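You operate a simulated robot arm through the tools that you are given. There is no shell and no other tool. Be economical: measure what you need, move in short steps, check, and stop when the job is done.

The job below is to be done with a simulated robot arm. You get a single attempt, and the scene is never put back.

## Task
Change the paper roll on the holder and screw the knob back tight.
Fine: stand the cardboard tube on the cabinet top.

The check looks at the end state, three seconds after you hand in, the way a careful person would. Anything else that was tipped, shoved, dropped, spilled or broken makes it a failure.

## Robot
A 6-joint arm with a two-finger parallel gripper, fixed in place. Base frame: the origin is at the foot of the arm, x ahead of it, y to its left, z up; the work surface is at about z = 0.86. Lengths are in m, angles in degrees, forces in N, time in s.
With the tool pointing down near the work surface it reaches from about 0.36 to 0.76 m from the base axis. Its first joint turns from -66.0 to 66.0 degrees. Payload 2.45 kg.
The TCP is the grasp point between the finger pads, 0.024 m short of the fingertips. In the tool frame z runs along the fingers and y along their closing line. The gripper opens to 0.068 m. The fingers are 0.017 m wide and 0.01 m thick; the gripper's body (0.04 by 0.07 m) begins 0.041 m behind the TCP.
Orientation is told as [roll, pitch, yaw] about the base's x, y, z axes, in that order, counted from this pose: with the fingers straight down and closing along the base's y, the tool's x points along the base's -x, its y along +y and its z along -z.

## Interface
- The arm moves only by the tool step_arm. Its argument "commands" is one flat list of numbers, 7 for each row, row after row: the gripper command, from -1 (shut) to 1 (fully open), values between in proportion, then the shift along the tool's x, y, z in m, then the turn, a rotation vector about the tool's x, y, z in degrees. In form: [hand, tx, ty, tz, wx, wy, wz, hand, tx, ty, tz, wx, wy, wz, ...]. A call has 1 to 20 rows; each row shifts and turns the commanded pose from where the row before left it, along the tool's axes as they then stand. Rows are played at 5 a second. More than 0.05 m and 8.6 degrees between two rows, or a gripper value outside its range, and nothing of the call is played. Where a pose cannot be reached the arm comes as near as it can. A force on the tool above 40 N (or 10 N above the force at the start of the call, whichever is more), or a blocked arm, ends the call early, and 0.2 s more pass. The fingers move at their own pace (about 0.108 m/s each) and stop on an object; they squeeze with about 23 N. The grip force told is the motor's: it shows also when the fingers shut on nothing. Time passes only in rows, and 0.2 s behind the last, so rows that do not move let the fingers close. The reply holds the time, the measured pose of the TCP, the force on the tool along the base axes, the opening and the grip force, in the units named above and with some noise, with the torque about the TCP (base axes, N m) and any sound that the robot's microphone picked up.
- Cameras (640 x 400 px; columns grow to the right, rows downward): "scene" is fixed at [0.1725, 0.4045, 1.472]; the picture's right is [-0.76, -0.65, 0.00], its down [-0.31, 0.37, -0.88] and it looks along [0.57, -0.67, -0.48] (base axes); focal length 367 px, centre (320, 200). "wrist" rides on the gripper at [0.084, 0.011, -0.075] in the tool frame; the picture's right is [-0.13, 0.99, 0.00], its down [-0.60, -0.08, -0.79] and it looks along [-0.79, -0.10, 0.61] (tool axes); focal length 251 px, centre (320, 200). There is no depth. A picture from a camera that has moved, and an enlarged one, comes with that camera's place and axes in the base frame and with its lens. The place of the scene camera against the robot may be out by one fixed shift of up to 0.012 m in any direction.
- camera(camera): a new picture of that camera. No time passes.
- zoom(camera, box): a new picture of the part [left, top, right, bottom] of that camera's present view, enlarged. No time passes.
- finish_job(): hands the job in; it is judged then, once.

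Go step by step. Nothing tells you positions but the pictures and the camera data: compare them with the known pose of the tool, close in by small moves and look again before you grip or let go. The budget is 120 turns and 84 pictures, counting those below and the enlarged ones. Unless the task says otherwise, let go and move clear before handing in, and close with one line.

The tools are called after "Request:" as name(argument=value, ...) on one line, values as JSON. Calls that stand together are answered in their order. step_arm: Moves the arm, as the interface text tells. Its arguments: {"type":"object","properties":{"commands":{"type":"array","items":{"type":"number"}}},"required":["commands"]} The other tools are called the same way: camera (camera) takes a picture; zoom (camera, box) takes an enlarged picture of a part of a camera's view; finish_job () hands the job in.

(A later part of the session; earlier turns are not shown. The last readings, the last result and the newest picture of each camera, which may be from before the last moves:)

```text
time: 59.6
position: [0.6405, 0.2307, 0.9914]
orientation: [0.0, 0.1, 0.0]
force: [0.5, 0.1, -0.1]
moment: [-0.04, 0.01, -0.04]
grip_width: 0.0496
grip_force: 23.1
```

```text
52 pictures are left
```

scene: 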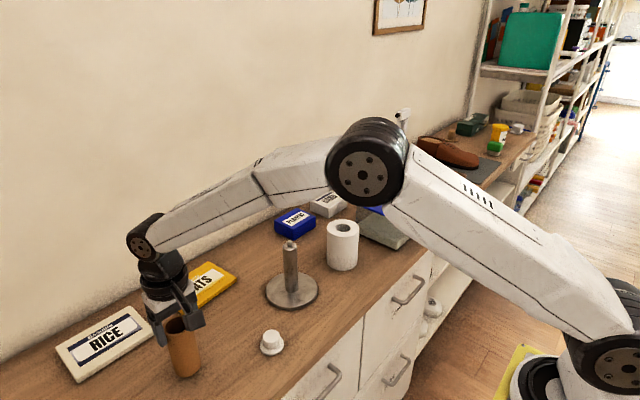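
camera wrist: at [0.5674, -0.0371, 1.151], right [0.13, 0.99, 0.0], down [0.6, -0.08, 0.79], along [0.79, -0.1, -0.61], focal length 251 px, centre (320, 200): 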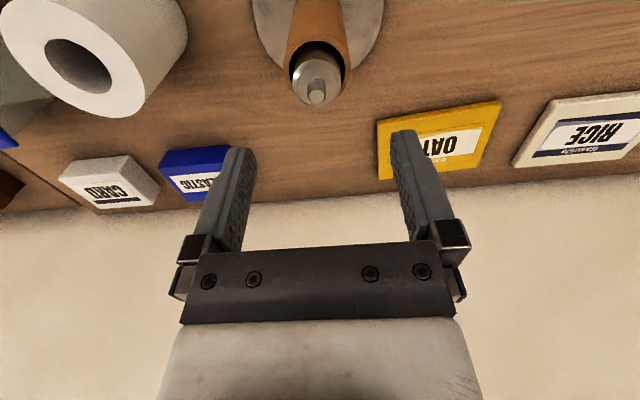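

The spot is clear. I'll lower in fine steps until contact.

Request:
step_arm(commands=[-1, 0, 0, 0.004, 0, 0, 0, -1, 0, 0, 0.004, 0, 0, 0, -1, 0, 0, 0.003, 0, 0, 0, -1, 0, 0, 0.002, 0, 0, 0, -1, 0, 0, 0, 0, 0, 0])

Request:
step_arm(commands=[-1, 0, 0, 0.0015, 0, 0, 0, -1, 0, 0, 0.0015, 0, 0, 0, -1, 0, 0, 0, 0, 0, 0])

Request:
step_arm(commands=[-1, 0, 0, 0.001, 0, 0, 0, -1, 0, 0, 0.001, 0, 0, 0, -1, 0, 0, 0, 0, 0, 0])

```text
time: 60.8
position: [0.64, 0.2296, 0.9785]
orientation: [0.0, 0.0, 0.0]
force: [0.4, 0.5, -1.3]
moment: [0.02, 0.03, -0.02]
grip_width: 0.0496
grip_force: 23.2
```

```text
time: 61.6
position: [0.6408, 0.2301, 0.9759]
orientation: [-0.1, 0.0, 0.0]
force: [0.2, -0.2, -0.1]
moment: [0.01, 0.02, -0.02]
grip_width: 0.0493
grip_force: 23.6
```

```text
time: 62.4
position: [0.6393, 0.2289, 0.9733]
orientation: [0.0, 0.0, 0.0]
force: [1.5, -0.3, -0.4]
moment: [0.02, 0.01, 0.01]
grip_width: 0.0495
grip_force: 23.1
```

Request:
step_arm(commands=[-1, 0, 0, 0.001, 0, 0, 0, -1, 0, 0, 0.001, 0, 0, 0, -1, 0, 0, 0, 0, 0, 0])

Request:
zoom(camera="scene", box=[130, 270, 260, 390])

```text
time: 63.2
position: [0.6399, 0.2292, 0.9698]
orientation: [0.0, 0.0, 0.0]
force: [0.2, 1.2, 0.1]
moment: [0.04, 0.01, 0.02]
grip_width: 0.0494
grip_force: 23.5
```

```text
3.33 times, centred on (195, 330) of scene
camera zoom: at [0.1725, 0.4045, 1.472], right [-0.76, -0.65, 0.0], down [-0.31, 0.37, -0.88], along [0.57, -0.67, -0.48], focal length 1222 px, centre (737, -233)
```

zoom: 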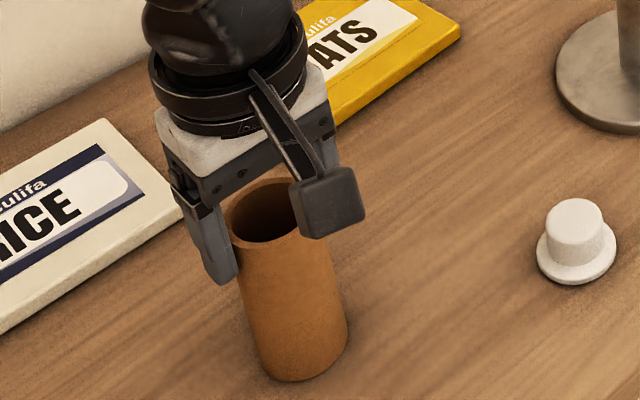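

Request:
step_arm(commands=[-1, 0, 0, 0.001, 0, 0, 0, -1, 0, 0, 0.001, 0, 0, 0, -1, 0, 0, 0, 0, 0, 0])

Request:
step_arm(commands=[-1, 0, 0, 0.001, 0, 0, 0, -1, 0, 0, 0.0005, 0, 0, 0, -1, 0, 0, 0, 0, 0, 0])

```text
time: 64.0
position: [0.6393, 0.2289, 0.969]
orientation: [-0.1, 0.0, -0.1]
force: [-4.3, -0.9, 9.8]
moment: [-0.12, 0.38, 0.0]
grip_width: 0.0497
grip_force: 23.0
```

```text
time: 64.8
position: [0.6399, 0.2303, 0.9685]
orientation: [0.1, -0.2, 0.0]
force: [-4.5, -1.7, 19.7]
moment: [-0.29, 0.11, -0.01]
grip_width: 0.0497
grip_force: 23.3
```

The tube is seated. I'll release and rise straight up.

Request:
step_arm(commands=[-1, 0, 0, -0.0015, 0, 0, 0, 0.2, 0, 0, 0, 0, 0, 0, 1, 0, 0, 0, 0, 0, 0, 1, 0, 0, 0, 0, 0, 0, 1, 0, 0, -0.04, 0, 0, 0, 1, 0, 0, -0.045, 0, 0, 0, 1, 0, 0, -0.045, 0, 0, 0, 1, 0, 0, 0, 0, 0, 0])

Request:
camera(camera="scene")

```text
time: 66.6
position: [0.6386, 0.2314, 1.1005]
orientation: [-0.1, 0.0, 0.0]
force: [-0.7, 0.9, -0.2]
moment: [0.0, 0.02, -0.01]
grip_width: 0.0679
grip_force: 0.0
```

```text
50 pictures are left
```

scene: 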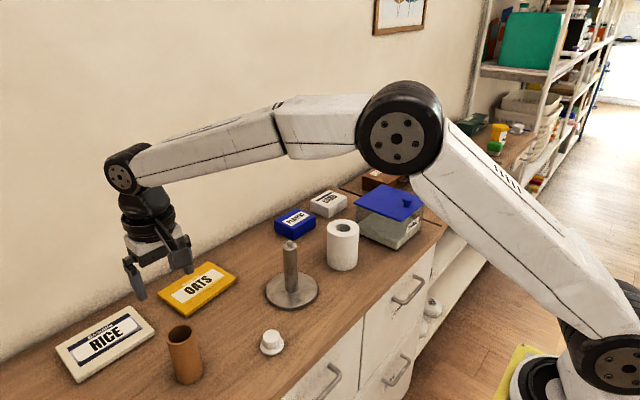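

The tube stands. Now I'll move over toward the roll.

Request:
step_arm(commands=[1, 0.0015, -0.0445, -0.003, 0, 0, 0, 1, 0.0015, -0.0445, -0.003, 0, 0, 0, 1, 0.0015, -0.0445, -0.003, 0, 0, 0, 1, 0.0015, -0.0445, -0.003, 0, 0, 0, 1, 0.0015, -0.0445, -0.003, 0, 0, 0, 1, 0.0015, -0.0445, -0.003, 0, 0, 0, 1, 0.0015, -0.0445, -0.003, 0, 0, 0, 1, 0.0015, -0.0445, -0.003, 0, 0, 0, 1, 0.0015, -0.0445, -0.003, 0, 0, 0, 1, 0.0015, -0.0445, -0.003, 0, 0, 0, 1, 0, 0, 0, 0, 0, 0])

Request:
camera(camera="wrist")

Request:
zoom(camera="scene", box=[260, 180, 400, 320])

```text
time: 69.0
position: [0.6236, -0.2127, 1.1278]
orientation: [0.0, -0.1, 0.0]
force: [0.2, 0.0, 0.1]
moment: [0.0, 0.03, -0.01]
grip_width: 0.068
grip_force: 0.1
```

```text
49 pictures are left
camera wrist: at [0.5398, -0.2035, 1.2034], right [0.13, 0.99, 0.0], down [0.6, -0.08, 0.79], along [0.79, -0.1, -0.61], focal length 251 px, centre (320, 200)
```

wrist: 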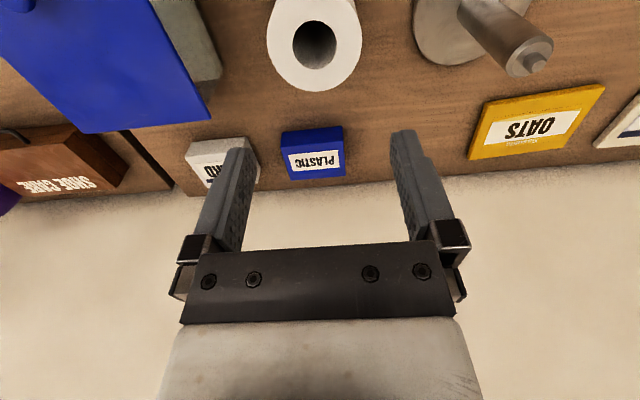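

```text
2.86 times, centred on (330, 250) of scene
camera zoom: at [0.1725, 0.4045, 1.472], right [-0.76, -0.65, 0.0], down [-0.31, 0.37, -0.88], along [0.57, -0.67, -0.48], focal length 1048 px, centre (291, 57)
```

zoom: 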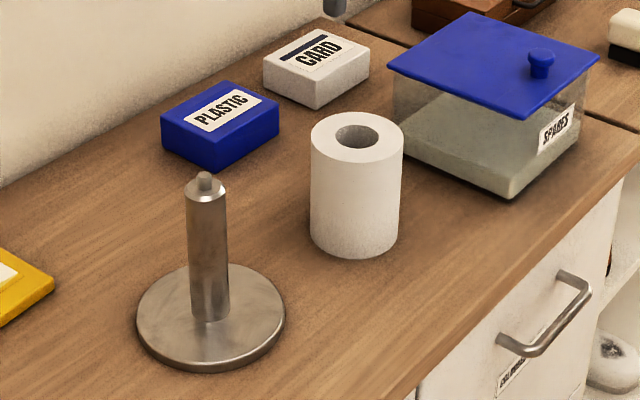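

The roll centre is about (0.627, -0.218), 8 cm outside and ~4 cm bore, so I must pinch its wall with one finger in the bore. I'll position above the +y wall with a partial opening and look.

Request:
step_arm(commands=[0.32, -0.0034, 0.024, 0.03, 0, 0, 0, 0.32, 0, 0, 0.03, 0, 0, 0, 0.32, 0, 0, 0.03, 0, 0, 0, 0.32, 0, 0, 0, 0, 0, 0])

Request:
camera(camera="wrist")

Request:
zoom(camera="scene", box=[290, 160, 390, 280])

```text
time: 70.0
position: [0.6282, -0.1913, 1.0385]
orientation: [0.0, 0.0, 0.0]
force: [0.4, 0.2, 0.1]
moment: [0.0, 0.01, -0.01]
grip_width: 0.0447
grip_force: 0.0
```

```text
47 pictures are left
camera wrist: at [0.5448, -0.1802, 1.1136], right [0.13, 0.99, 0.0], down [0.6, -0.08, 0.79], along [0.79, -0.1, -0.61], focal length 251 px, centre (320, 200)
```

wrist: 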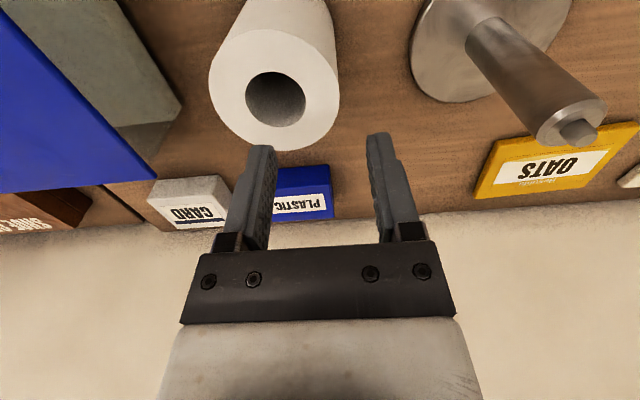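

```text
3.33 times, centred on (340, 220) of scene
camera zoom: at [0.1725, 0.4045, 1.472], right [-0.76, -0.65, 0.0], down [-0.31, 0.37, -0.88], along [0.57, -0.67, -0.48], focal length 1222 px, centre (253, 133)
```

zoom: 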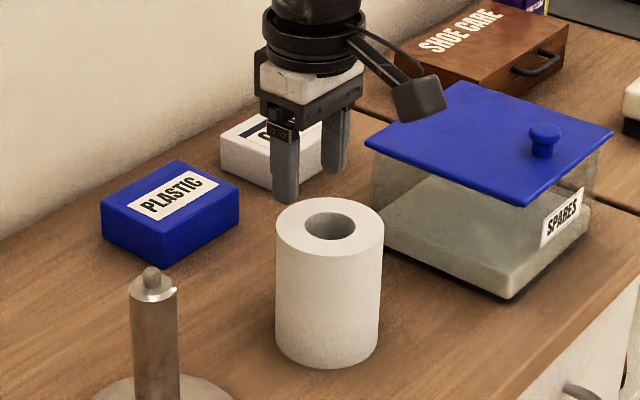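

The two views put the roll centre at (0.630, -0.220) with its top around 0.965. I'll go a bit lower and recheck.

Request:
step_arm(commands=[0.32, -0.002, 0.002, 0.018, 0, 0, 0, 0.32, 0, 0, 0.018, 0, 0, 0, 0.32, 0, 0, 0, 0, 0, 0])

Request:
camera(camera="wrist")

Request:
zoom(camera="scene", box=[300, 180, 380, 260])

```text
time: 70.8
position: [0.6305, -0.1884, 1.0015]
orientation: [0.1, 0.0, 0.0]
force: [0.1, -0.5, 0.5]
moment: [0.02, -0.01, 0.01]
grip_width: 0.045
grip_force: 0.1
```

```text
45 pictures are left
camera wrist: at [0.5477, -0.1788, 1.0771], right [0.13, 0.99, 0.0], down [0.6, -0.08, 0.79], along [0.79, -0.1, -0.61], focal length 251 px, centre (320, 200)
```

wrist: 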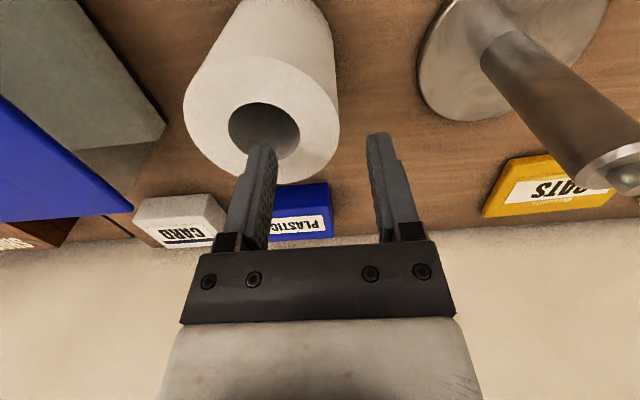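

```text
5.00 times, centred on (340, 220) of scene
camera zoom: at [0.1725, 0.4045, 1.472], right [-0.76, -0.65, 0.0], down [-0.31, 0.37, -0.88], along [0.57, -0.67, -0.48], focal length 1833 px, centre (220, 100)
```

zoom: 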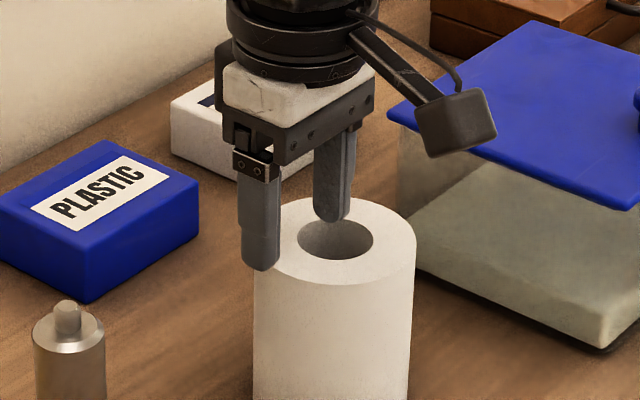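

The inner finger is over the bore and the outer finger is clear of the roll. I'll descend about 35 mm and check.

Request:
step_arm(commands=[0.32, 0, 0, 0.01, 0, 0, 0, 0.32, 0, 0, 0.01, 0, 0, 0, 0.32, 0, 0, 0.01, 0, 0, 0, 0.32, 0, 0, 0.004, 0, 0, 0, 0.32, 0, 0, 0, 0, 0, 0])

Request:
zoom(camera="wrist", box=[180, 80, 420, 230])

Request:
zoom(camera="scene", box=[300, 190, 380, 270])

```text
time: 72.0
position: [0.6293, -0.1889, 0.9681]
orientation: [-0.1, 0.0, -0.1]
force: [-0.2, 0.0, 0.5]
moment: [0.02, 0.01, 0.02]
grip_width: 0.0448
grip_force: 0.0
```

```text
2.67 times, centred on (300, 155) of wrist
camera zoom: at [0.5465, -0.1784, 1.0436], right [0.13, 0.99, 0.0], down [0.6, -0.08, 0.79], along [0.79, -0.1, -0.61], focal length 670 px, centre (373, 320)
```

zoom: 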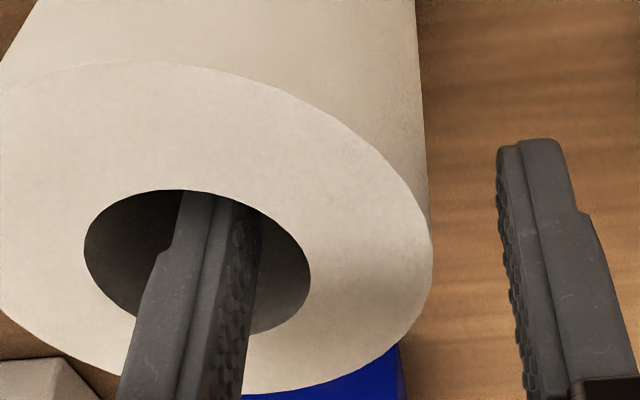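

```text
5.00 times, centred on (340, 230) of scene
camera zoom: at [0.1725, 0.4045, 1.472], right [-0.76, -0.65, 0.0], down [-0.31, 0.37, -0.88], along [0.57, -0.67, -0.48], focal length 1833 px, centre (220, 50)
```

zoom: 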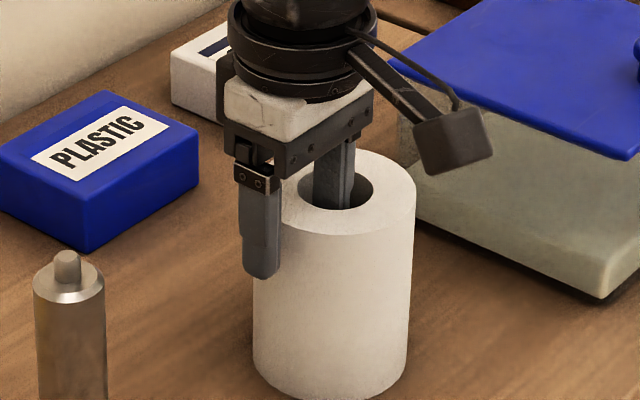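

The inner finger is in the bore and the outer is clear. I'll raise 4 mm for a shallower hold, then close on the wall.

Request:
step_arm(commands=[0.32, 0, 0, -0.004, 0, 0, 0, -0.1, 0, 0, 0, 0, 0, 0, -1, 0, 0, 0, 0, 0, 0, -1, 0, 0, 0, 0, 0, 0])

Request:
zoom(camera="wrist", box=[180, 80, 420, 230])

```text
time: 73.0
position: [0.6296, -0.1885, 0.972]
orientation: [0.0, 0.0, 0.1]
force: [0.5, 0.7, -0.3]
moment: [0.1, 0.05, -0.03]
grip_width: 0.026
grip_force: 22.9
```

```text
2.67 times, centred on (300, 155) of wrist
camera zoom: at [0.5465, -0.1782, 1.0482], right [0.13, 0.99, 0.0], down [0.6, -0.08, 0.79], along [0.79, -0.1, -0.61], focal length 670 px, centre (373, 320)
```

zoom: 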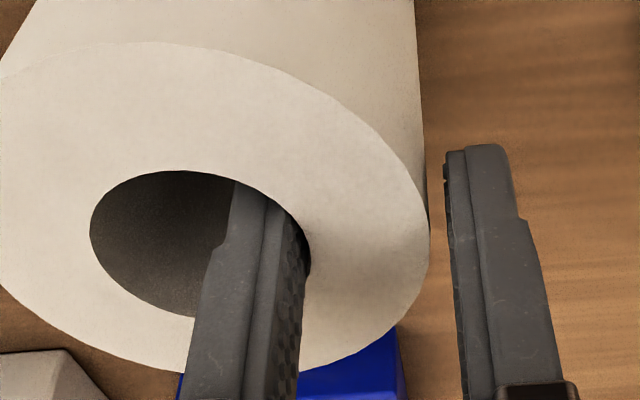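

Gripped the wall at 26 mm. I'll lift a little and check that it holds level.

Request:
step_arm(commands=[-1, 0, 0, -0.005, 0, 0, 0, -1, 0, 0, -0.01, 0, 0, 0, -1, 0, 0, -0.015, 0, 0, 0, -1, 0, 0, 0, 0, 0, 0])

Request:
zoom(camera="scene", box=[270, 170, 390, 290])

```text
time: 74.0
position: [0.6308, -0.1897, 1.0035]
orientation: [0.0, 0.0, 0.0]
force: [-0.2, 0.4, -0.8]
moment: [0.03, -0.02, -0.03]
grip_width: 0.026
grip_force: 22.6
```

```text
3.33 times, centred on (330, 230) of scene
camera zoom: at [0.1725, 0.4045, 1.472], right [-0.76, -0.65, 0.0], down [-0.31, 0.37, -0.88], along [0.57, -0.67, -0.48], focal length 1222 px, centre (287, 100)
```

zoom: 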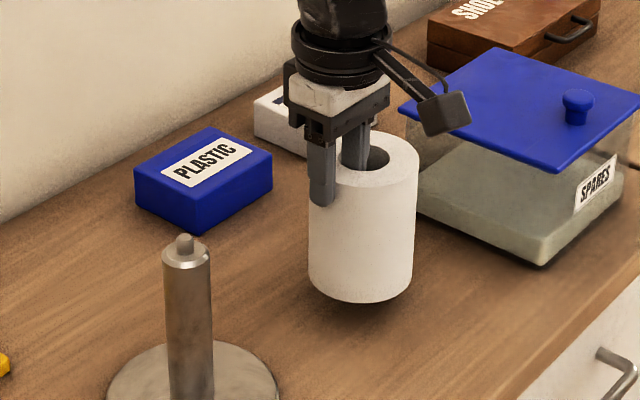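

It holds level. I'll lift clear of the rod and move to above it.

Request:
step_arm(commands=[-1, 0, 0, -0.035, 0, 0, 0, -1, 0, 0, -0.04, 0, 0, 0, -1, 0, 0, -0.04, 0, 0, 0, -1, 0, 0, -0.035, 0, 0, 0, -1, -0.004, 0.035, 0, 0, 0, 0, -1, -0.004, 0.035, 0, 0, 0, 0, -1, -0.004, 0.035, 0, 0, 0, 0, -1, -0.004, 0.035, 0, 0, 0, 0, -1, -0.0045, 0.032, 0, 0, 0, 0, -1, 0, 0, 0, 0, 0, 0])

Request:
zoom(camera="scene", box=[220, 140, 360, 315])

Request:
camera(camera="wrist")

```text
time: 76.2
position: [0.6477, -0.0166, 1.153]
orientation: [0.0, 0.0, -0.1]
force: [0.2, 0.5, -1.2]
moment: [0.03, -0.02, -0.03]
grip_width: 0.0262
grip_force: 23.3
```

```text
2.29 times, centred on (290, 228) of scene
camera zoom: at [0.1725, 0.4045, 1.472], right [-0.76, -0.65, 0.0], down [-0.31, 0.37, -0.88], along [0.57, -0.67, -0.48], focal length 838 px, centre (389, 137)
```

zoom: 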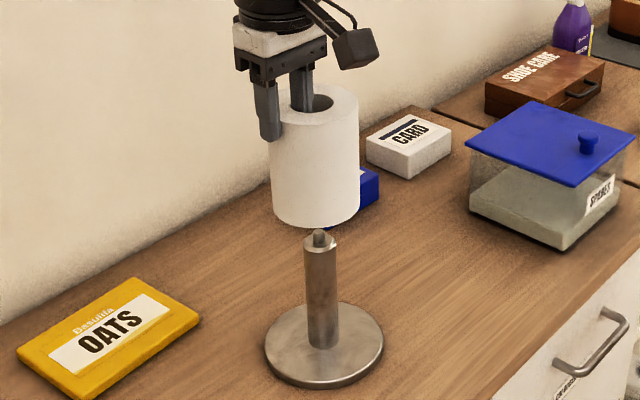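

```text
38 pictures are left
camera wrist: at [0.5652, -0.0059, 1.2277], right [0.13, 0.99, 0.0], down [0.6, -0.08, 0.79], along [0.79, -0.1, -0.61], focal length 251 px, centre (320, 200)
```

wrist: 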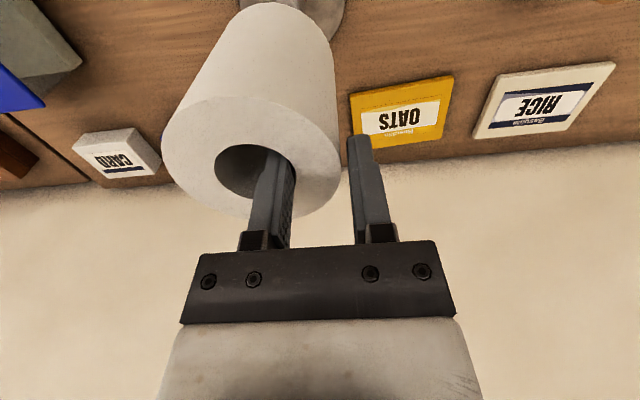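

The roll is held above the rod. I'll zoom in for a precise alignment.

Request:
zoom(camera="scene", box=[260, 170, 320, 300])

```text
3.08 times, centred on (290, 235) of scene
camera zoom: at [0.1725, 0.4045, 1.472], right [-0.76, -0.65, 0.0], down [-0.31, 0.37, -0.88], along [0.57, -0.67, -0.48], focal length 1128 px, centre (412, 92)
```

zoom: 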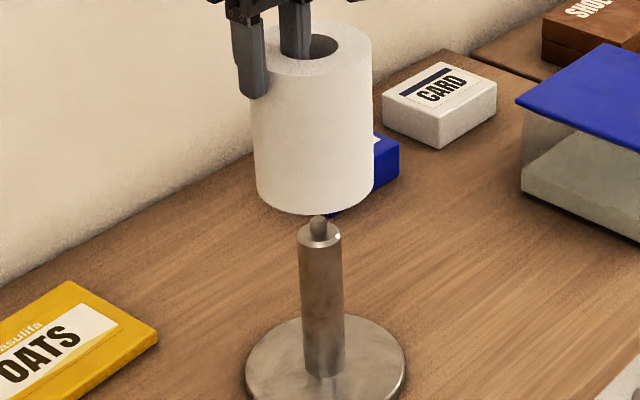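

The roll looks about 2 mm off laterally. I'll shift −2.5 mm in y and descend over the stud, watching forces.

Request:
step_arm(commands=[-1, 0, -0.0025, 0, 0, 0, 0, -1, 0, 0, 0.01, 0, 0, 0, -1, 0, 0, 0.01, 0, 0, 0, -1, 0, 0, 0.01, 0, 0, 0, -1, 0, 0, 0, 0, 0, 0])

Request:
zoom(camera="scene", box=[260, 190, 340, 270])

```text
time: 77.4
position: [0.6493, -0.018, 1.1223]
orientation: [0.0, -0.1, 0.0]
force: [-0.4, 0.4, -0.7]
moment: [0.07, -0.03, -0.01]
grip_width: 0.0262
grip_force: 22.4
```

```text
5.00 times, centred on (300, 230) of scene
camera zoom: at [0.1725, 0.4045, 1.472], right [-0.76, -0.65, 0.0], down [-0.31, 0.37, -0.88], along [0.57, -0.67, -0.48], focal length 1833 px, centre (420, 50)
```

zoom: 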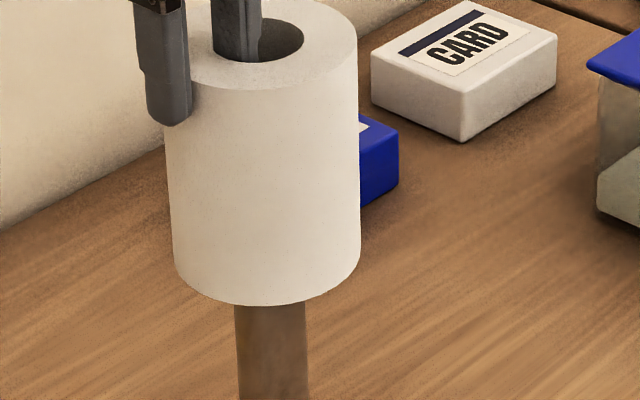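

Aligned laterally. Continuing down onto the rod.

Request:
step_arm(commands=[-1, 0, 0, 0.008, 0, 0, 0, -1, 0, 0, 0.008, 0, 0, 0, -1, 0, 0, 0.008, 0, 0, 0, -1, 0, 0, 0.008, 0, 0, 0, -1, 0, 0, 0, 0, 0, 0])

Request:
step_arm(commands=[-1, 0, 0, 0.008, 0, 0, 0, -1, 0, 0, 0.008, 0, 0, 0, -1, 0, 0, 0.008, 0, 0, 0, -1, 0, 0, 0.008, 0, 0, 0, -1, 0, 0, 0, 0, 0, 0])

Request:
zoom(camera="wrist", box=[180, 80, 420, 230])

Request:
zoom(camera="scene", box=[250, 190, 350, 310])

```text
time: 78.6
position: [0.6508, -0.0197, 1.0901]
orientation: [0.0, 0.1, 0.0]
force: [0.1, -0.5, -0.9]
moment: [0.05, 0.0, 0.0]
grip_width: 0.0264
grip_force: 22.6
```

```text
time: 79.8
position: [0.6514, -0.0197, 1.059]
orientation: [-0.1, 0.0, 0.0]
force: [0.1, 0.0, -1.5]
moment: [0.03, 0.02, 0.04]
grip_width: 0.0262
grip_force: 23.2
```

```text
2.67 times, centred on (300, 155) of wrist
camera zoom: at [0.5668, -0.009, 1.1341], right [0.13, 0.99, 0.0], down [0.6, -0.08, 0.79], along [0.79, -0.1, -0.61], focal length 670 px, centre (373, 320)
```

zoom: 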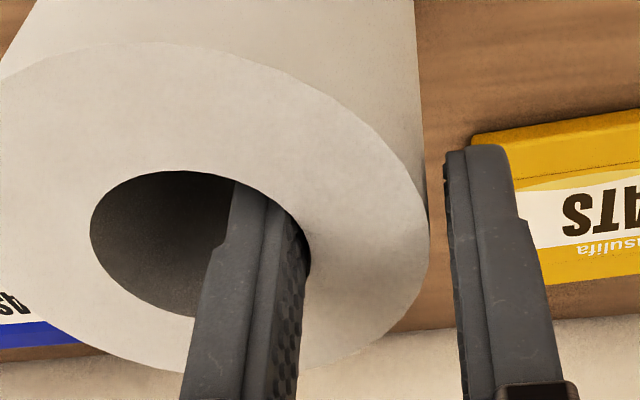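

```text
3.33 times, centred on (300, 250) of scene
camera zoom: at [0.1725, 0.4045, 1.472], right [-0.76, -0.65, 0.0], down [-0.31, 0.37, -0.88], along [0.57, -0.67, -0.48], focal length 1222 px, centre (387, 33)
```

zoom: 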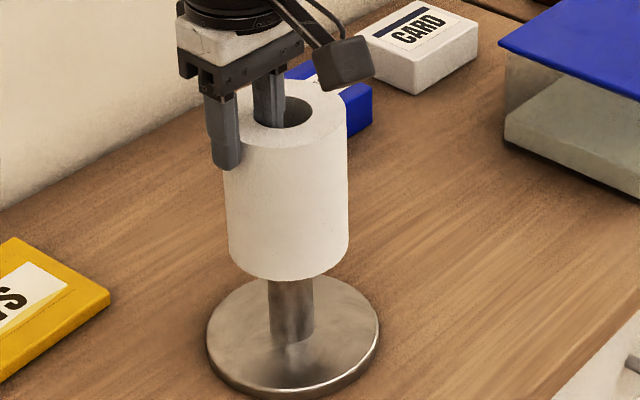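

The rod is inside the bore with no contact. I'll go lower in smaller steps.

Request:
step_arm(commands=[-1, 0, 0, 0.007, 0, 0, 0, -1, 0, 0, 0.007, 0, 0, 0, -1, 0, 0, 0.006, 0, 0, 0, -1, 0, 0, 0.005, 0, 0, 0, -1, 0, 0, 0, 0, 0, 0])

Request:
step_arm(commands=[-1, 0, 0, 0.003, 0, 0, 0, -1, 0, 0, 0.002, 0, 0, 0, -1, 0, 0, 0.002, 0, 0, 0, -1, 0, 0, 0, 0, 0, 0])

Request:
zoom(camera="wrist", box=[180, 80, 420, 230])

Request:
zoom(camera="scene", box=[250, 190, 350, 310])

```text
time: 81.0
position: [0.6503, -0.0197, 1.0344]
orientation: [0.1, 0.1, -0.1]
force: [0.2, 0.3, -0.7]
moment: [0.08, 0.03, 0.0]
grip_width: 0.0261
grip_force: 23.0
```

```text
time: 82.0
position: [0.6514, -0.0196, 1.026]
orientation: [0.0, -0.1, 0.0]
force: [0.2, 0.3, -1.0]
moment: [0.05, -0.01, 0.02]
grip_width: 0.0259
grip_force: 22.9
```

```text
2.67 times, centred on (300, 155) of wrist
camera zoom: at [0.5671, -0.0093, 1.1021], right [0.13, 0.99, 0.0], down [0.6, -0.08, 0.79], along [0.79, -0.1, -0.61], focal length 670 px, centre (373, 320)
```

zoom: 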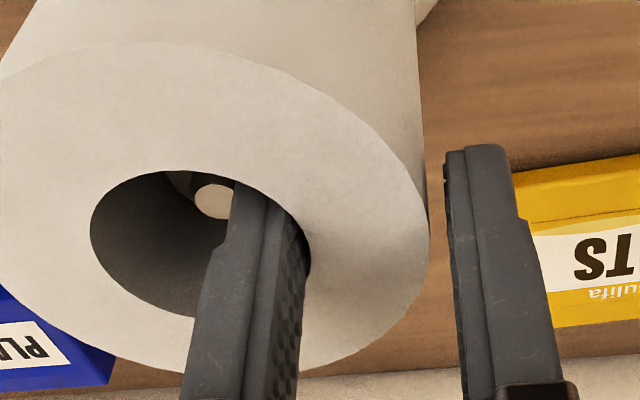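

```text
3.33 times, centred on (300, 250) of scene
camera zoom: at [0.1725, 0.4045, 1.472], right [-0.76, -0.65, 0.0], down [-0.31, 0.37, -0.88], along [0.57, -0.67, -0.48], focal length 1222 px, centre (387, 33)
```

zoom: 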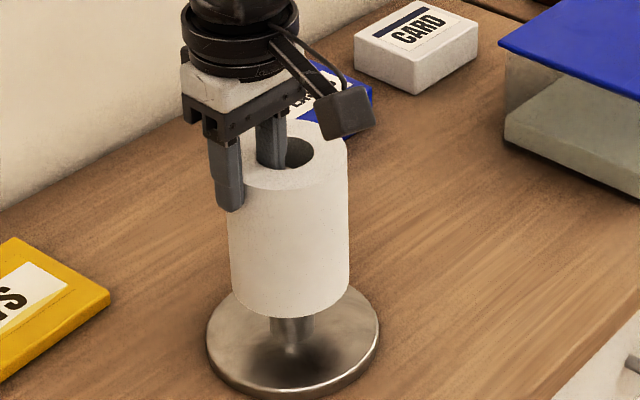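

The stud shows beside the inner finger. I'll nudge +2 mm in y to centre and go 4 mm lower.

Request:
step_arm(commands=[-1, 0, 0.002, 0, 0, 0, 0, -1, 0, 0, 0.002, 0, 0, 0, -1, 0, 0, 0.002, 0, 0, 0, -1, 0, 0, 0, 0, 0, 0])

Request:
zoom(camera="wrist", box=[180, 80, 420, 230])

```text
time: 83.0
position: [0.6513, -0.0171, 1.0223]
orientation: [0.0, 0.0, 0.1]
force: [0.2, 0.1, -1.9]
moment: [0.01, -0.02, 0.03]
grip_width: 0.0263
grip_force: 22.6
```

```text
2.67 times, centred on (300, 155) of wrist
camera zoom: at [0.5669, -0.0068, 1.0979], right [0.13, 0.99, 0.0], down [0.6, -0.08, 0.79], along [0.79, -0.1, -0.61], focal length 670 px, centre (373, 320)
```

zoom: 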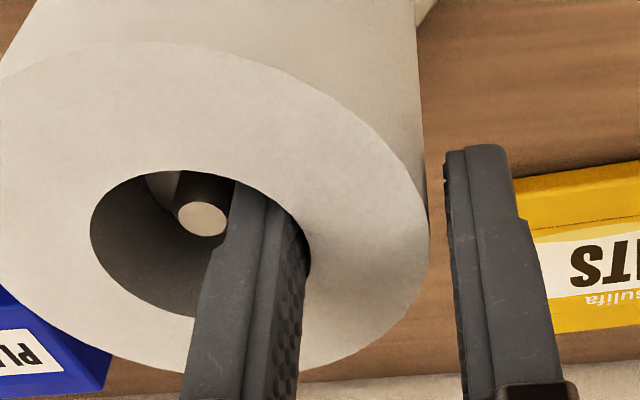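

Low enough. I'll open slightly so the roll slides down the rod.

Request:
step_arm(commands=[-0.14, 0, 0, 0, 0, 0, 0, -0.1, 0, 0, 0, 0, 0, 0, -0.1, 0, 0, 0, 0, 0, 0, -0.1, 0, 0, 0, 0, 0, 0])

Request:
zoom(camera="scene", box=[250, 190, 350, 310])

```text
time: 84.0
position: [0.6507, -0.0174, 1.0221]
orientation: [0.0, 0.0, 0.0]
force: [0.1, 0.6, 0.0]
moment: [0.01, 0.01, 0.01]
grip_width: 0.0304
grip_force: 0.1
```

```text
3.33 times, centred on (300, 250) of scene
camera zoom: at [0.1725, 0.4045, 1.472], right [-0.76, -0.65, 0.0], down [-0.31, 0.37, -0.88], along [0.57, -0.67, -0.48], focal length 1222 px, centre (387, 33)
```

zoom: 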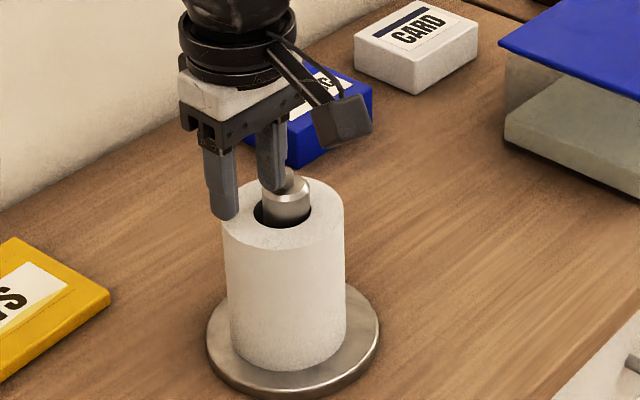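

The roll dropped neatly onto the base. I'll rise, go back over the knob, and pre-turn the wrist to about +160° for the clockwise stroke.

Request:
step_arm(commands=[-0.1, 0, 0, -0.03, 0, 0, 0, -0.1, 0, 0, -0.04, 0, 0, 0, 1, 0, 0, -0.02, 0, 0, 0, 1, 0.0266, 0.0351, 0, 0, 0, 0, 1, 0.0266, 0.0351, 0, 0, 0, 0, 1, 0.0266, 0.035, 0, 0, 0, 0, 1, 0, 0, 0, 0, 0, -8, 1, 0, 0, 0, 0, 0, -8, 1, 0, 0, 0, 0, 0, -8, 1, 0, 0, 0, 0, 0, -8, 1, 0, 0, 0, 0, 0, -8, 1, 0, 0, 0, 0, 0, -8, 1, 0, 0, 0, 0, 0, -8, 1, 0, 0, 0, 0, 0, -8, 1, 0, 0, 0, 0, 0, -8, 1, 0, 0, 0, 0, 0, -8])

Request:
step_arm(commands=[1, 0, 0, 0, 0, 0, -8, 1, 0, 0, 0, 0, 0, -8, 1, 0, 0, 0, 0, 0, -8, 1, 0, 0, 0, 0, 0, -8, 1, 0, 0, 0, 0, 0, -8, 1, 0, 0, 0, 0, 0, -8, 1, 0, 0, 0, 0, 0, -8, 1, 0, 0, 0, 0, 0, -8, 1, 0, 0, 0, 0, 0, -8, 1, 0, 0, 0, 0, 0, 0])

Request:
camera(camera="wrist")

Request:
camera(camera="scene")

```text
time: 87.4
position: [0.571, 0.0863, 1.1129]
orientation: [0.0, 0.0, 80.1]
force: [-0.6, -0.2, 0.5]
moment: [-0.01, -0.02, -0.02]
grip_width: 0.0678
grip_force: 0.1
```

```text
time: 89.6
position: [0.5713, 0.0878, 1.1122]
orientation: [0.0, 0.1, 152.1]
force: [0.2, 1.0, -0.2]
moment: [0.0, 0.0, 0.01]
grip_width: 0.068
grip_force: 0.0
```

```text
29 pictures are left
camera wrist: at [0.6407, 0.0385, 1.1884], right [-0.58, -0.82, 0.0], down [-0.5, 0.35, 0.79], along [-0.65, 0.46, -0.61], focal length 251 px, centre (320, 200)
```

wrist: 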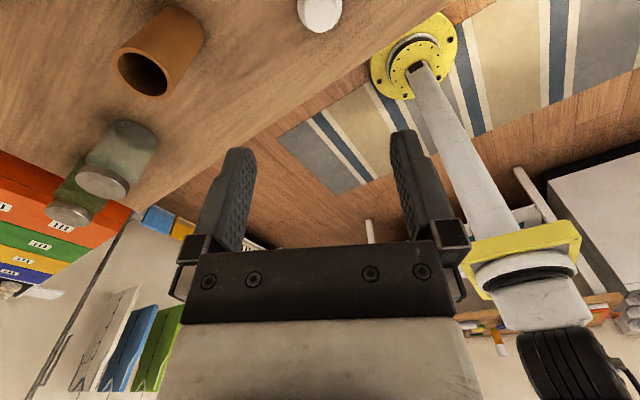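

```text
28 pictures are left
```

scene: 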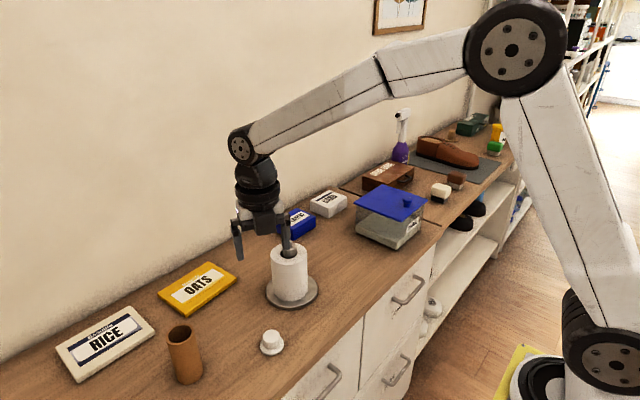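

Everything is standing. I'll descend over the knob.

Request:
step_arm(commands=[1, 0, 0, 0.045, 0, 0, 0, 1, 0, 0, 0.045, 0, 0, 0, 1, 0, 0, 0.045, 0, 0, 0, 1, 0, 0, 0.03, 0, 0, 0, 1, 0, 0, 0.02, 0, 0, 0, 1, 0, 0, 0.015, 0, 0, 0, 1, 0, 0, 0.008, 0, 0, 0, 1, 0, 0, 0, 0, 0, 0])

Request:
zoom(camera="scene", box=[230, 300, 310, 360])

Request:
zoom(camera="wrist", box=[220, 80, 420, 205])

```text
time: 91.4
position: [0.571, 0.0871, 0.9065]
orientation: [-0.1, 0.1, 151.9]
force: [0.5, 0.3, 0.8]
moment: [0.0, -0.01, 0.03]
grip_width: 0.0682
grip_force: 0.2
```

```text
6.67 times, centred on (270, 330) of scene
camera zoom: at [0.1725, 0.4045, 1.472], right [-0.76, -0.65, 0.0], down [-0.31, 0.37, -0.88], along [0.57, -0.67, -0.48], focal length 2444 px, centre (653, -667)
```

zoom: 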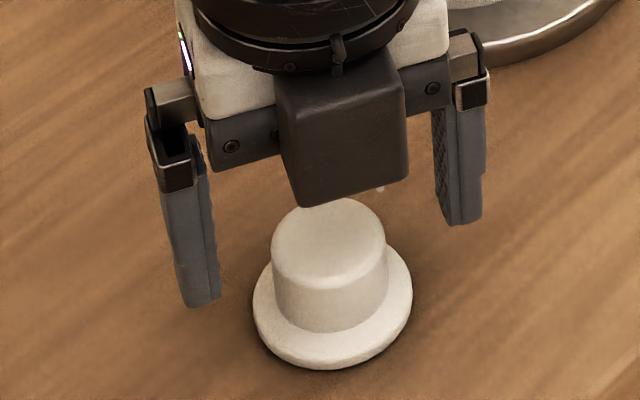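

```text
3.20 times, centred on (320, 142) of wrist
camera zoom: at [0.6405, 0.0374, 0.981], right [-0.58, -0.81, 0.0], down [-0.5, 0.35, 0.79], along [-0.65, 0.46, -0.61], focal length 805 px, centre (320, 384)
```

zoom: 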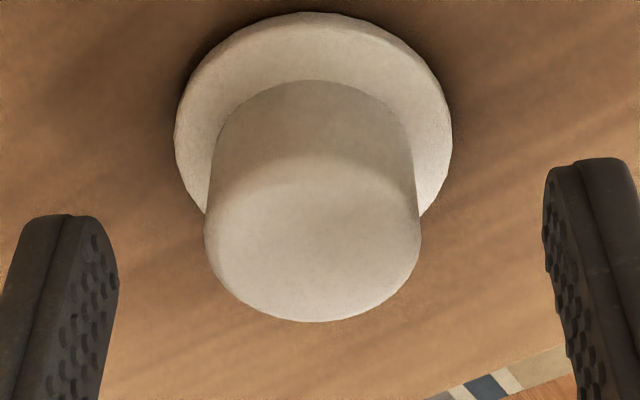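

Request:
step_arm(commands=[1, 0, 0, 0.004, 0, 0, 0, 1, 0, 0, 0, 0, 0, 0, 0.1, 0, 0, 0, 0, 0, 0, -1, 0, 0, 0, 0, 0, 0, -1, 0, 0, 0, 0, 0, 0, -1, 0, 0, 0, 0, 0, 0])

Request:
zoom(camera="scene", box=[230, 300, 310, 360])

```text
time: 92.8
position: [0.5701, 0.0866, 0.9024]
orientation: [0.1, 0.1, 151.9]
force: [-0.6, 0.2, 0.7]
moment: [-0.02, 0.01, -0.01]
grip_width: 0.0316
grip_force: 23.3
```

```text
6.67 times, centred on (270, 330) of scene
camera zoom: at [0.1725, 0.4045, 1.472], right [-0.76, -0.65, 0.0], down [-0.31, 0.37, -0.88], along [0.57, -0.67, -0.48], focal length 2444 px, centre (653, -667)
```

zoom: 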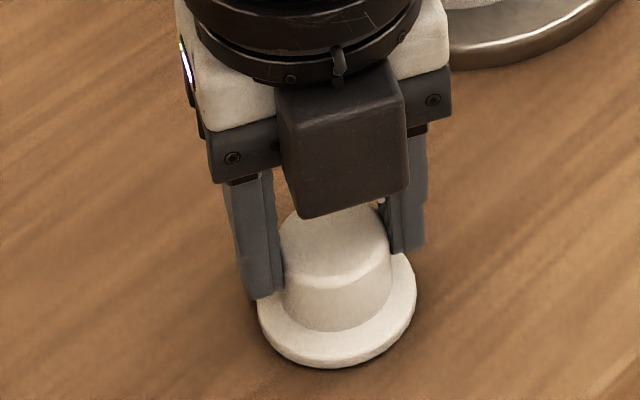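

The knob is gripped. I'll lift and carry it above the stud.

Request:
step_arm(commands=[-1, 0, 0, -0.03, 0, 0, 0, -1, 0, 0, -0.045, 0, 0, 0, -1, 0, 0, -0.045, 0, 0, 0, -1, 0, 0, -0.045, 0, 0, 0, -1, 0, 0, -0.035, 0, 0, 0, -1, 0.03365, 0.0208, 0, 0, 0, 0, -1, 0.03365, 0.0208, 0, 0, 0, 0, -1, 0.03365, 0.0208, 0, 0, 0, 0, -1, 0.03365, 0.0208, 0, 0, 0, 0, -1, 0, 0, 0, 0, 0, 0, -1, 0, 0, 0, 0, 0, 0])

Request:
zoom(camera="scene", box=[250, 170, 330, 310])

Request:
zoom(camera="wrist", box=[200, 30, 440, 180])

```text
time: 95.2
position: [0.6517, -0.0512, 1.1019]
orientation: [0.1, 0.0, 152.0]
force: [-0.5, -0.8, -1.2]
moment: [0.0, -0.01, 0.0]
grip_width: 0.0317
grip_force: 23.1
```

```text
2.86 times, centred on (290, 240) of scene
camera zoom: at [0.1725, 0.4045, 1.472], right [-0.76, -0.65, 0.0], down [-0.31, 0.37, -0.88], along [0.57, -0.67, -0.48], focal length 1048 px, centre (406, 86)
```

zoom: 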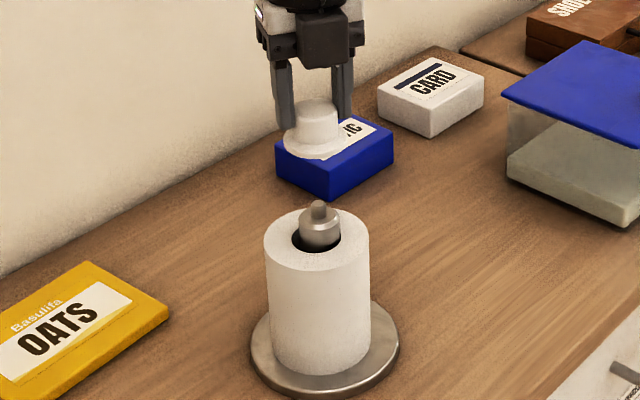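

```text
2.67 times, centred on (320, 105) of wrist
camera zoom: at [0.7205, -0.1005, 1.1772], right [-0.58, -0.81, 0.0], down [-0.5, 0.35, 0.79], along [-0.65, 0.46, -0.61], focal length 670 px, centre (320, 453)
```

zoom: 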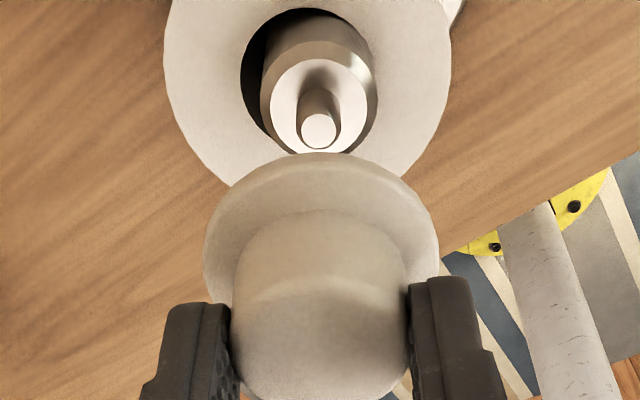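

I suspect the knob tilts slightly in the grip. I'll zoom in to check.

Request:
zoom(camera="scene", box=[260, 180, 320, 250])

```text
5.71 times, centred on (290, 215) of scene
camera zoom: at [0.1725, 0.4045, 1.472], right [-0.76, -0.65, 0.0], down [-0.31, 0.37, -0.88], along [0.57, -0.67, -0.48], focal length 2095 px, centre (491, 114)
```

zoom: 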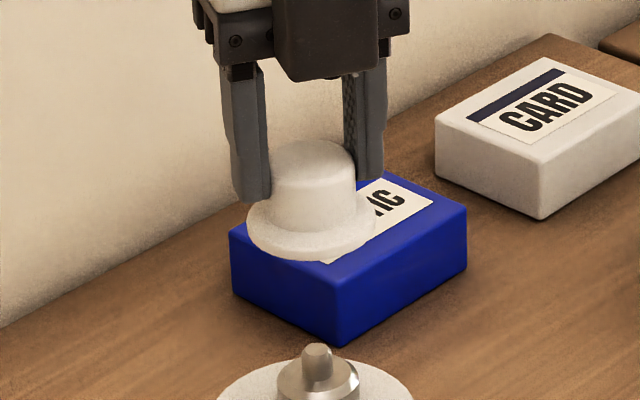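

The knob is upright and aligned within about 1 mm. Lowering onto the stud.

Request:
step_arm(commands=[-1, 0, 0, 0.015, 0, 0, 0, -1, 0, 0, 0.015, 0, 0, 0, -1, 0, 0, 0.012, 0, 0, 0, -1, 0, 0, 0.006, 0, 0, 0, -1, 0, 0, 0, 0, 0, 0])

Request:
step_arm(commands=[-1, 0, 0, 0.002, 0, 0, 0, -1, 0, 0, 0.002, 0, 0, 0, -1, 0, 0, 0.002, 0, 0, 0, -1, 0, 0, 0, 0, 0, 0])

Request:
zoom(camera="scene", box=[260, 190, 330, 270])

```text
time: 96.4
position: [0.6522, -0.0498, 1.0543]
orientation: [-0.1, 0.0, 152.0]
force: [-0.4, -0.5, -1.0]
moment: [0.0, 0.0, 0.0]
grip_width: 0.0318
grip_force: 22.9
```

```text
time: 97.4
position: [0.6505, -0.0492, 1.0476]
orientation: [0.1, 0.0, 152.0]
force: [0.2, -0.2, 0.2]
moment: [0.0, 0.01, -0.02]
grip_width: 0.0319
grip_force: 22.7
```

```text
5.00 times, centred on (295, 230) of scene
camera zoom: at [0.1725, 0.4045, 1.472], right [-0.76, -0.65, 0.0], down [-0.31, 0.37, -0.88], along [0.57, -0.67, -0.48], focal length 1833 px, centre (445, 50)
```

zoom: 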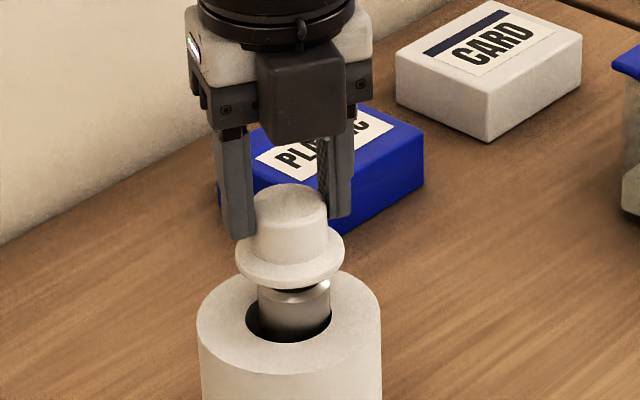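

Request:
step_arm(commands=[-1, 0, 0, 0.001, 0, 0, 0, -1, 0, 0, 0.001, 0, 0, 0, -1, 0, 0, 0.001, 0, 0, 0, -1, 0, 0, 0, 0, 0, 0])

Request:
step_arm(commands=[-1, 0, 0, 0.001, 0, 0, 0, -1, 0, 0, 0.001, 0, 0, 0, -1, 0, 0, 0, 0, 0, 0])

```text
time: 98.4
position: [0.6511, -0.0493, 1.0444]
orientation: [0.0, 0.1, 151.9]
force: [1.0, -0.1, -0.2]
moment: [0.01, 0.04, 0.02]
grip_width: 0.0317
grip_force: 22.8
```

```text
time: 99.2
position: [0.6509, -0.0495, 1.0426]
orientation: [0.0, 0.0, 151.9]
force: [0.8, -0.8, 0.2]
moment: [-0.01, -0.03, 0.01]
grip_width: 0.0319
grip_force: 23.3
```

Request:
step_arm(commands=[-1, 0, 0, 0.001, 0, 0, 0, -1, 0, 0, 0, 0, 0, 0])

Request:
step_arm(commands=[-1, 0, 0, 0.001, 0, 0, 0, -1, 0, 0, 0, 0, 0, 0])

```text
time: 99.8
position: [0.6499, -0.0493, 1.0415]
orientation: [-0.1, 0.0, 151.9]
force: [1.6, -1.4, 0.4]
moment: [-0.06, -0.02, 0.01]
grip_width: 0.0316
grip_force: 23.0
```

```text
time: 100.4
position: [0.6511, -0.0504, 1.0403]
orientation: [0.1, 0.1, 151.9]
force: [2.3, -9.8, -1.3]
moment: [-0.18, -0.08, 0.0]
grip_width: 0.0316
grip_force: 23.1
```

There is side contact pushing −y. I'll comply slightly and begin turning clockwise with light downward feed.

Request:
step_arm(commands=[-1, 0.0005, 0.0006, 0, 0, 0, 0, -1, 0, 0, 0, 0, 0, 0])

Request:
step_arm(commands=[-1, 0, 0, 0.0005, 0, 0, 8, -1, 0, 0, 0, 0, 0, 8, -1, 0, 0, 0.0001, 0, 0, 8, -1, 0, 0, 0.0001, 0, 0, 8])

```text
time: 101.0
position: [0.6503, -0.0499, 1.0402]
orientation: [0.0, -0.1, 152.0]
force: [-0.3, -6.7, 1.1]
moment: [-0.27, 0.0, 0.01]
grip_width: 0.0317
grip_force: 23.0
```

```text
time: 102.0
position: [0.6508, -0.0503, 1.0392]
orientation: [0.0, 0.0, 119.7]
force: [1.1, -8.6, 0.0]
moment: [-0.33, 0.05, 0.02]
grip_width: 0.0318
grip_force: 23.2
```

Request:
step_arm(commands=[-1, 0.0006, 0.0003, 0.0001, 0, 0, 8, -1, 0, 0, 0.0001, 0, 0, 8, -1, 0, 0, 0.0001, 0, 0, 8, -1, 0, 0, 0.0001, 0, 0, 8])

Request:
step_arm(commands=[-1, 0, 0, 0.0001, 0, 0, 8, -1, 0, 0, 0.0001, 0, 0, 8, -1, 0, 0, 0.0001, 0, 0, 8, -1, 0, 0, 0.0001, 0, 0, 8])

Request:
step_arm(commands=[-1, 0, 0, 0.0001, 0, 0, 8, -1, 0, 0, 0.0001, 0, 0, 8, -1, 0, 0, 0.0001, 0, 0, 8, -1, 0, 0, 0.0001, 0, 0, 8])

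Request:
zoom(camera="scene", box=[250, 190, 330, 260])

```text
time: 103.0
position: [0.6496, -0.0515, 1.0379]
orientation: [0.1, 0.0, 87.8]
force: [-5.4, -4.6, 1.8]
moment: [-0.07, 0.2, 0.01]
grip_width: 0.0316
grip_force: 22.9
```

```text
time: 104.0
position: [0.6503, -0.0521, 1.0388]
orientation: [0.1, 0.1, 55.8]
force: [-16.6, 1.0, 10.4]
moment: [0.05, 0.29, -0.01]
grip_width: 0.0318
grip_force: 22.8
```

```text
time: 105.0
position: [0.6497, -0.0506, 1.037]
orientation: [0.1, 0.1, 23.8]
force: [-16.8, 7.5, 6.3]
moment: [0.11, 0.31, -0.04]
grip_width: 0.0316
grip_force: 22.7
```

```text
5.71 times, centred on (290, 225) of scene
camera zoom: at [0.1718, 0.4048, 1.472], right [-0.76, -0.65, 0.0], down [-0.31, 0.37, -0.88], along [0.57, -0.67, -0.48], focal length 2095 px, centre (491, 57)
```

zoom: 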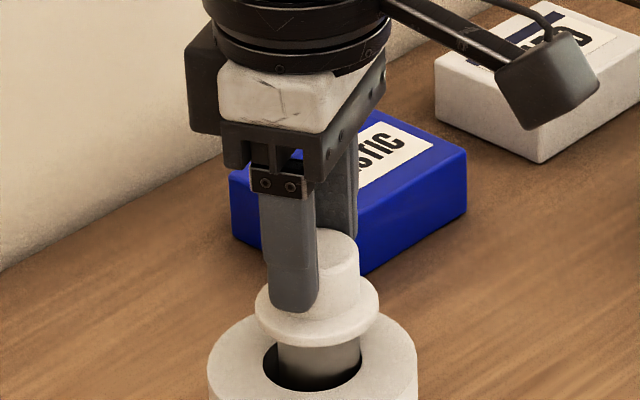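

The knob is nearly seated. I'll relieve the side force and continue clockwise.

Request:
step_arm(commands=[-1, 0.0009, 0.0009, 0, 0, 0, 0, -1, 0, 0, 0, 0, 0, 0])

Request:
step_arm(commands=[-1, 0, 0, 0.0001, 0, 0, 8, -1, 0, 0, 0.0001, 0, 0, 8, -1, 0, 0, 0.0001, 0, 0, 8, -1, 0, 0, 0.0001, 0, 0, 8])

Request:
step_arm(commands=[-1, 0, 0, 0.0001, 0, 0, 8, -1, 0, 0, 0.0001, 0, 0, 8, -1, 0, 0, 0.0001, 0, 0, 8, -1, 0, 0, 0.0001, 0, 0, 8])

```text
time: 105.6
position: [0.6516, -0.0495, 1.0385]
orientation: [-0.1, -0.1, 23.9]
force: [-4.8, 2.1, 1.3]
moment: [0.14, 0.27, 0.01]
grip_width: 0.0315
grip_force: 22.8
```

```text
time: 106.6
position: [0.6502, -0.0505, 1.0375]
orientation: [-0.1, -0.1, -8.2]
force: [-0.3, -1.0, 0.8]
moment: [-0.07, -0.06, 0.03]
grip_width: 0.0312
grip_force: 22.6
```

```text
time: 107.6
position: [0.651, -0.0496, 1.0376]
orientation: [0.1, -0.1, -40.1]
force: [3.7, -2.2, 1.9]
moment: [-0.04, -0.08, 0.02]
grip_width: 0.0313
grip_force: 23.1
```

Request:
step_arm(commands=[-1, 0, 0, 0.0001, 0, 0, 8, -1, 0, 0, 0.0001, 0, 0, 8, -1, 0, 0, 0.0001, 0, 0, 8, -1, 0, 0, 0.0001, 0, 0, 8])

Request:
step_arm(commands=[-1, 0, 0, 0.0001, 0, 0, 8, -1, 0, 0, 0.0001, 0, 0, 8, -1, 0, 0, 0.0001, 0, 0, 8, -1, 0, 0, 0.0001, 0, 0, 8])

Request:
step_arm(commands=[-1, 0, 0, 0.0001, 0, 0, 8, -1, 0, 0, 0.0001, 0, 0, 8, -1, 0, 0, 0.0001, 0, 0, 8, -1, 0, 0, 0.0001, 0, 0, 8])

Request:
zoom(camera="scene", box=[250, 190, 330, 260])

```text
time: 108.6
position: [0.6505, -0.0499, 1.0366]
orientation: [0.1, 0.0, -72.2]
force: [9.7, 1.7, 0.0]
moment: [0.02, -0.08, 0.05]
grip_width: 0.0314
grip_force: 23.0
```

```text
time: 109.6
position: [0.6499, -0.0491, 1.0372]
orientation: [0.0, 0.1, -104.2]
force: [4.2, 4.0, 2.3]
moment: [0.08, -0.2, -0.03]
grip_width: 0.0314
grip_force: 22.7
```

```text
time: 110.6
position: [0.6488, -0.0501, 1.0362]
orientation: [0.0, 0.0, -136.2]
force: [0.9, -1.2, 4.7]
moment: [-0.02, -0.03, 0.19]
grip_width: 0.0319
grip_force: 23.2
```

```text
5.71 times, centred on (290, 225) of scene
camera zoom: at [0.1724, 0.4045, 1.4721], right [-0.76, -0.65, 0.0], down [-0.31, 0.37, -0.88], along [0.57, -0.67, -0.48], focal length 2095 px, centre (491, 57)
```

zoom: 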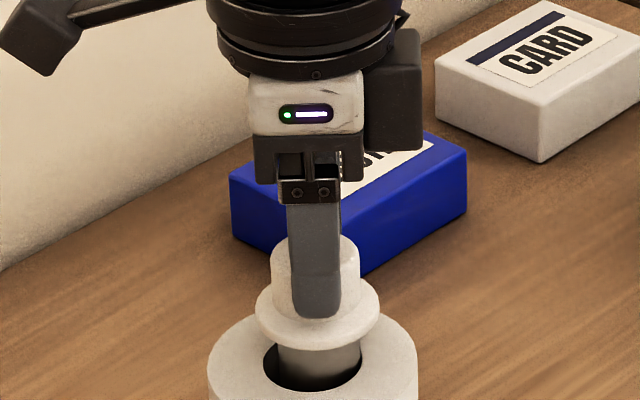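

Torque about z rose to 0.19 N·m and the knob is back at its original height. I'll add a bit more turn to tighten.

Request:
step_arm(commands=[-1, 0, 0, 0, 0, 0, 6, -1, 0, 0, 0, 0, 0, 6])

Request:
step_arm(commands=[-1, 0, 0, 0, 0, 0, 6, -1, 0, 0, 0, 0, 0, 6])

```text
time: 111.2
position: [0.6498, -0.0504, 1.0362]
orientation: [0.0, 0.0, -148.2]
force: [5.2, -3.8, -0.3]
moment: [-0.09, -0.06, 0.41]
grip_width: 0.0316
grip_force: 23.1
```

```text
time: 111.8
position: [0.6499, -0.0494, 1.0361]
orientation: [0.1, 0.0, -160.2]
force: [5.2, -6.0, -0.8]
moment: [-0.12, -0.03, 0.24]
grip_width: 0.0317
grip_force: 23.3
```

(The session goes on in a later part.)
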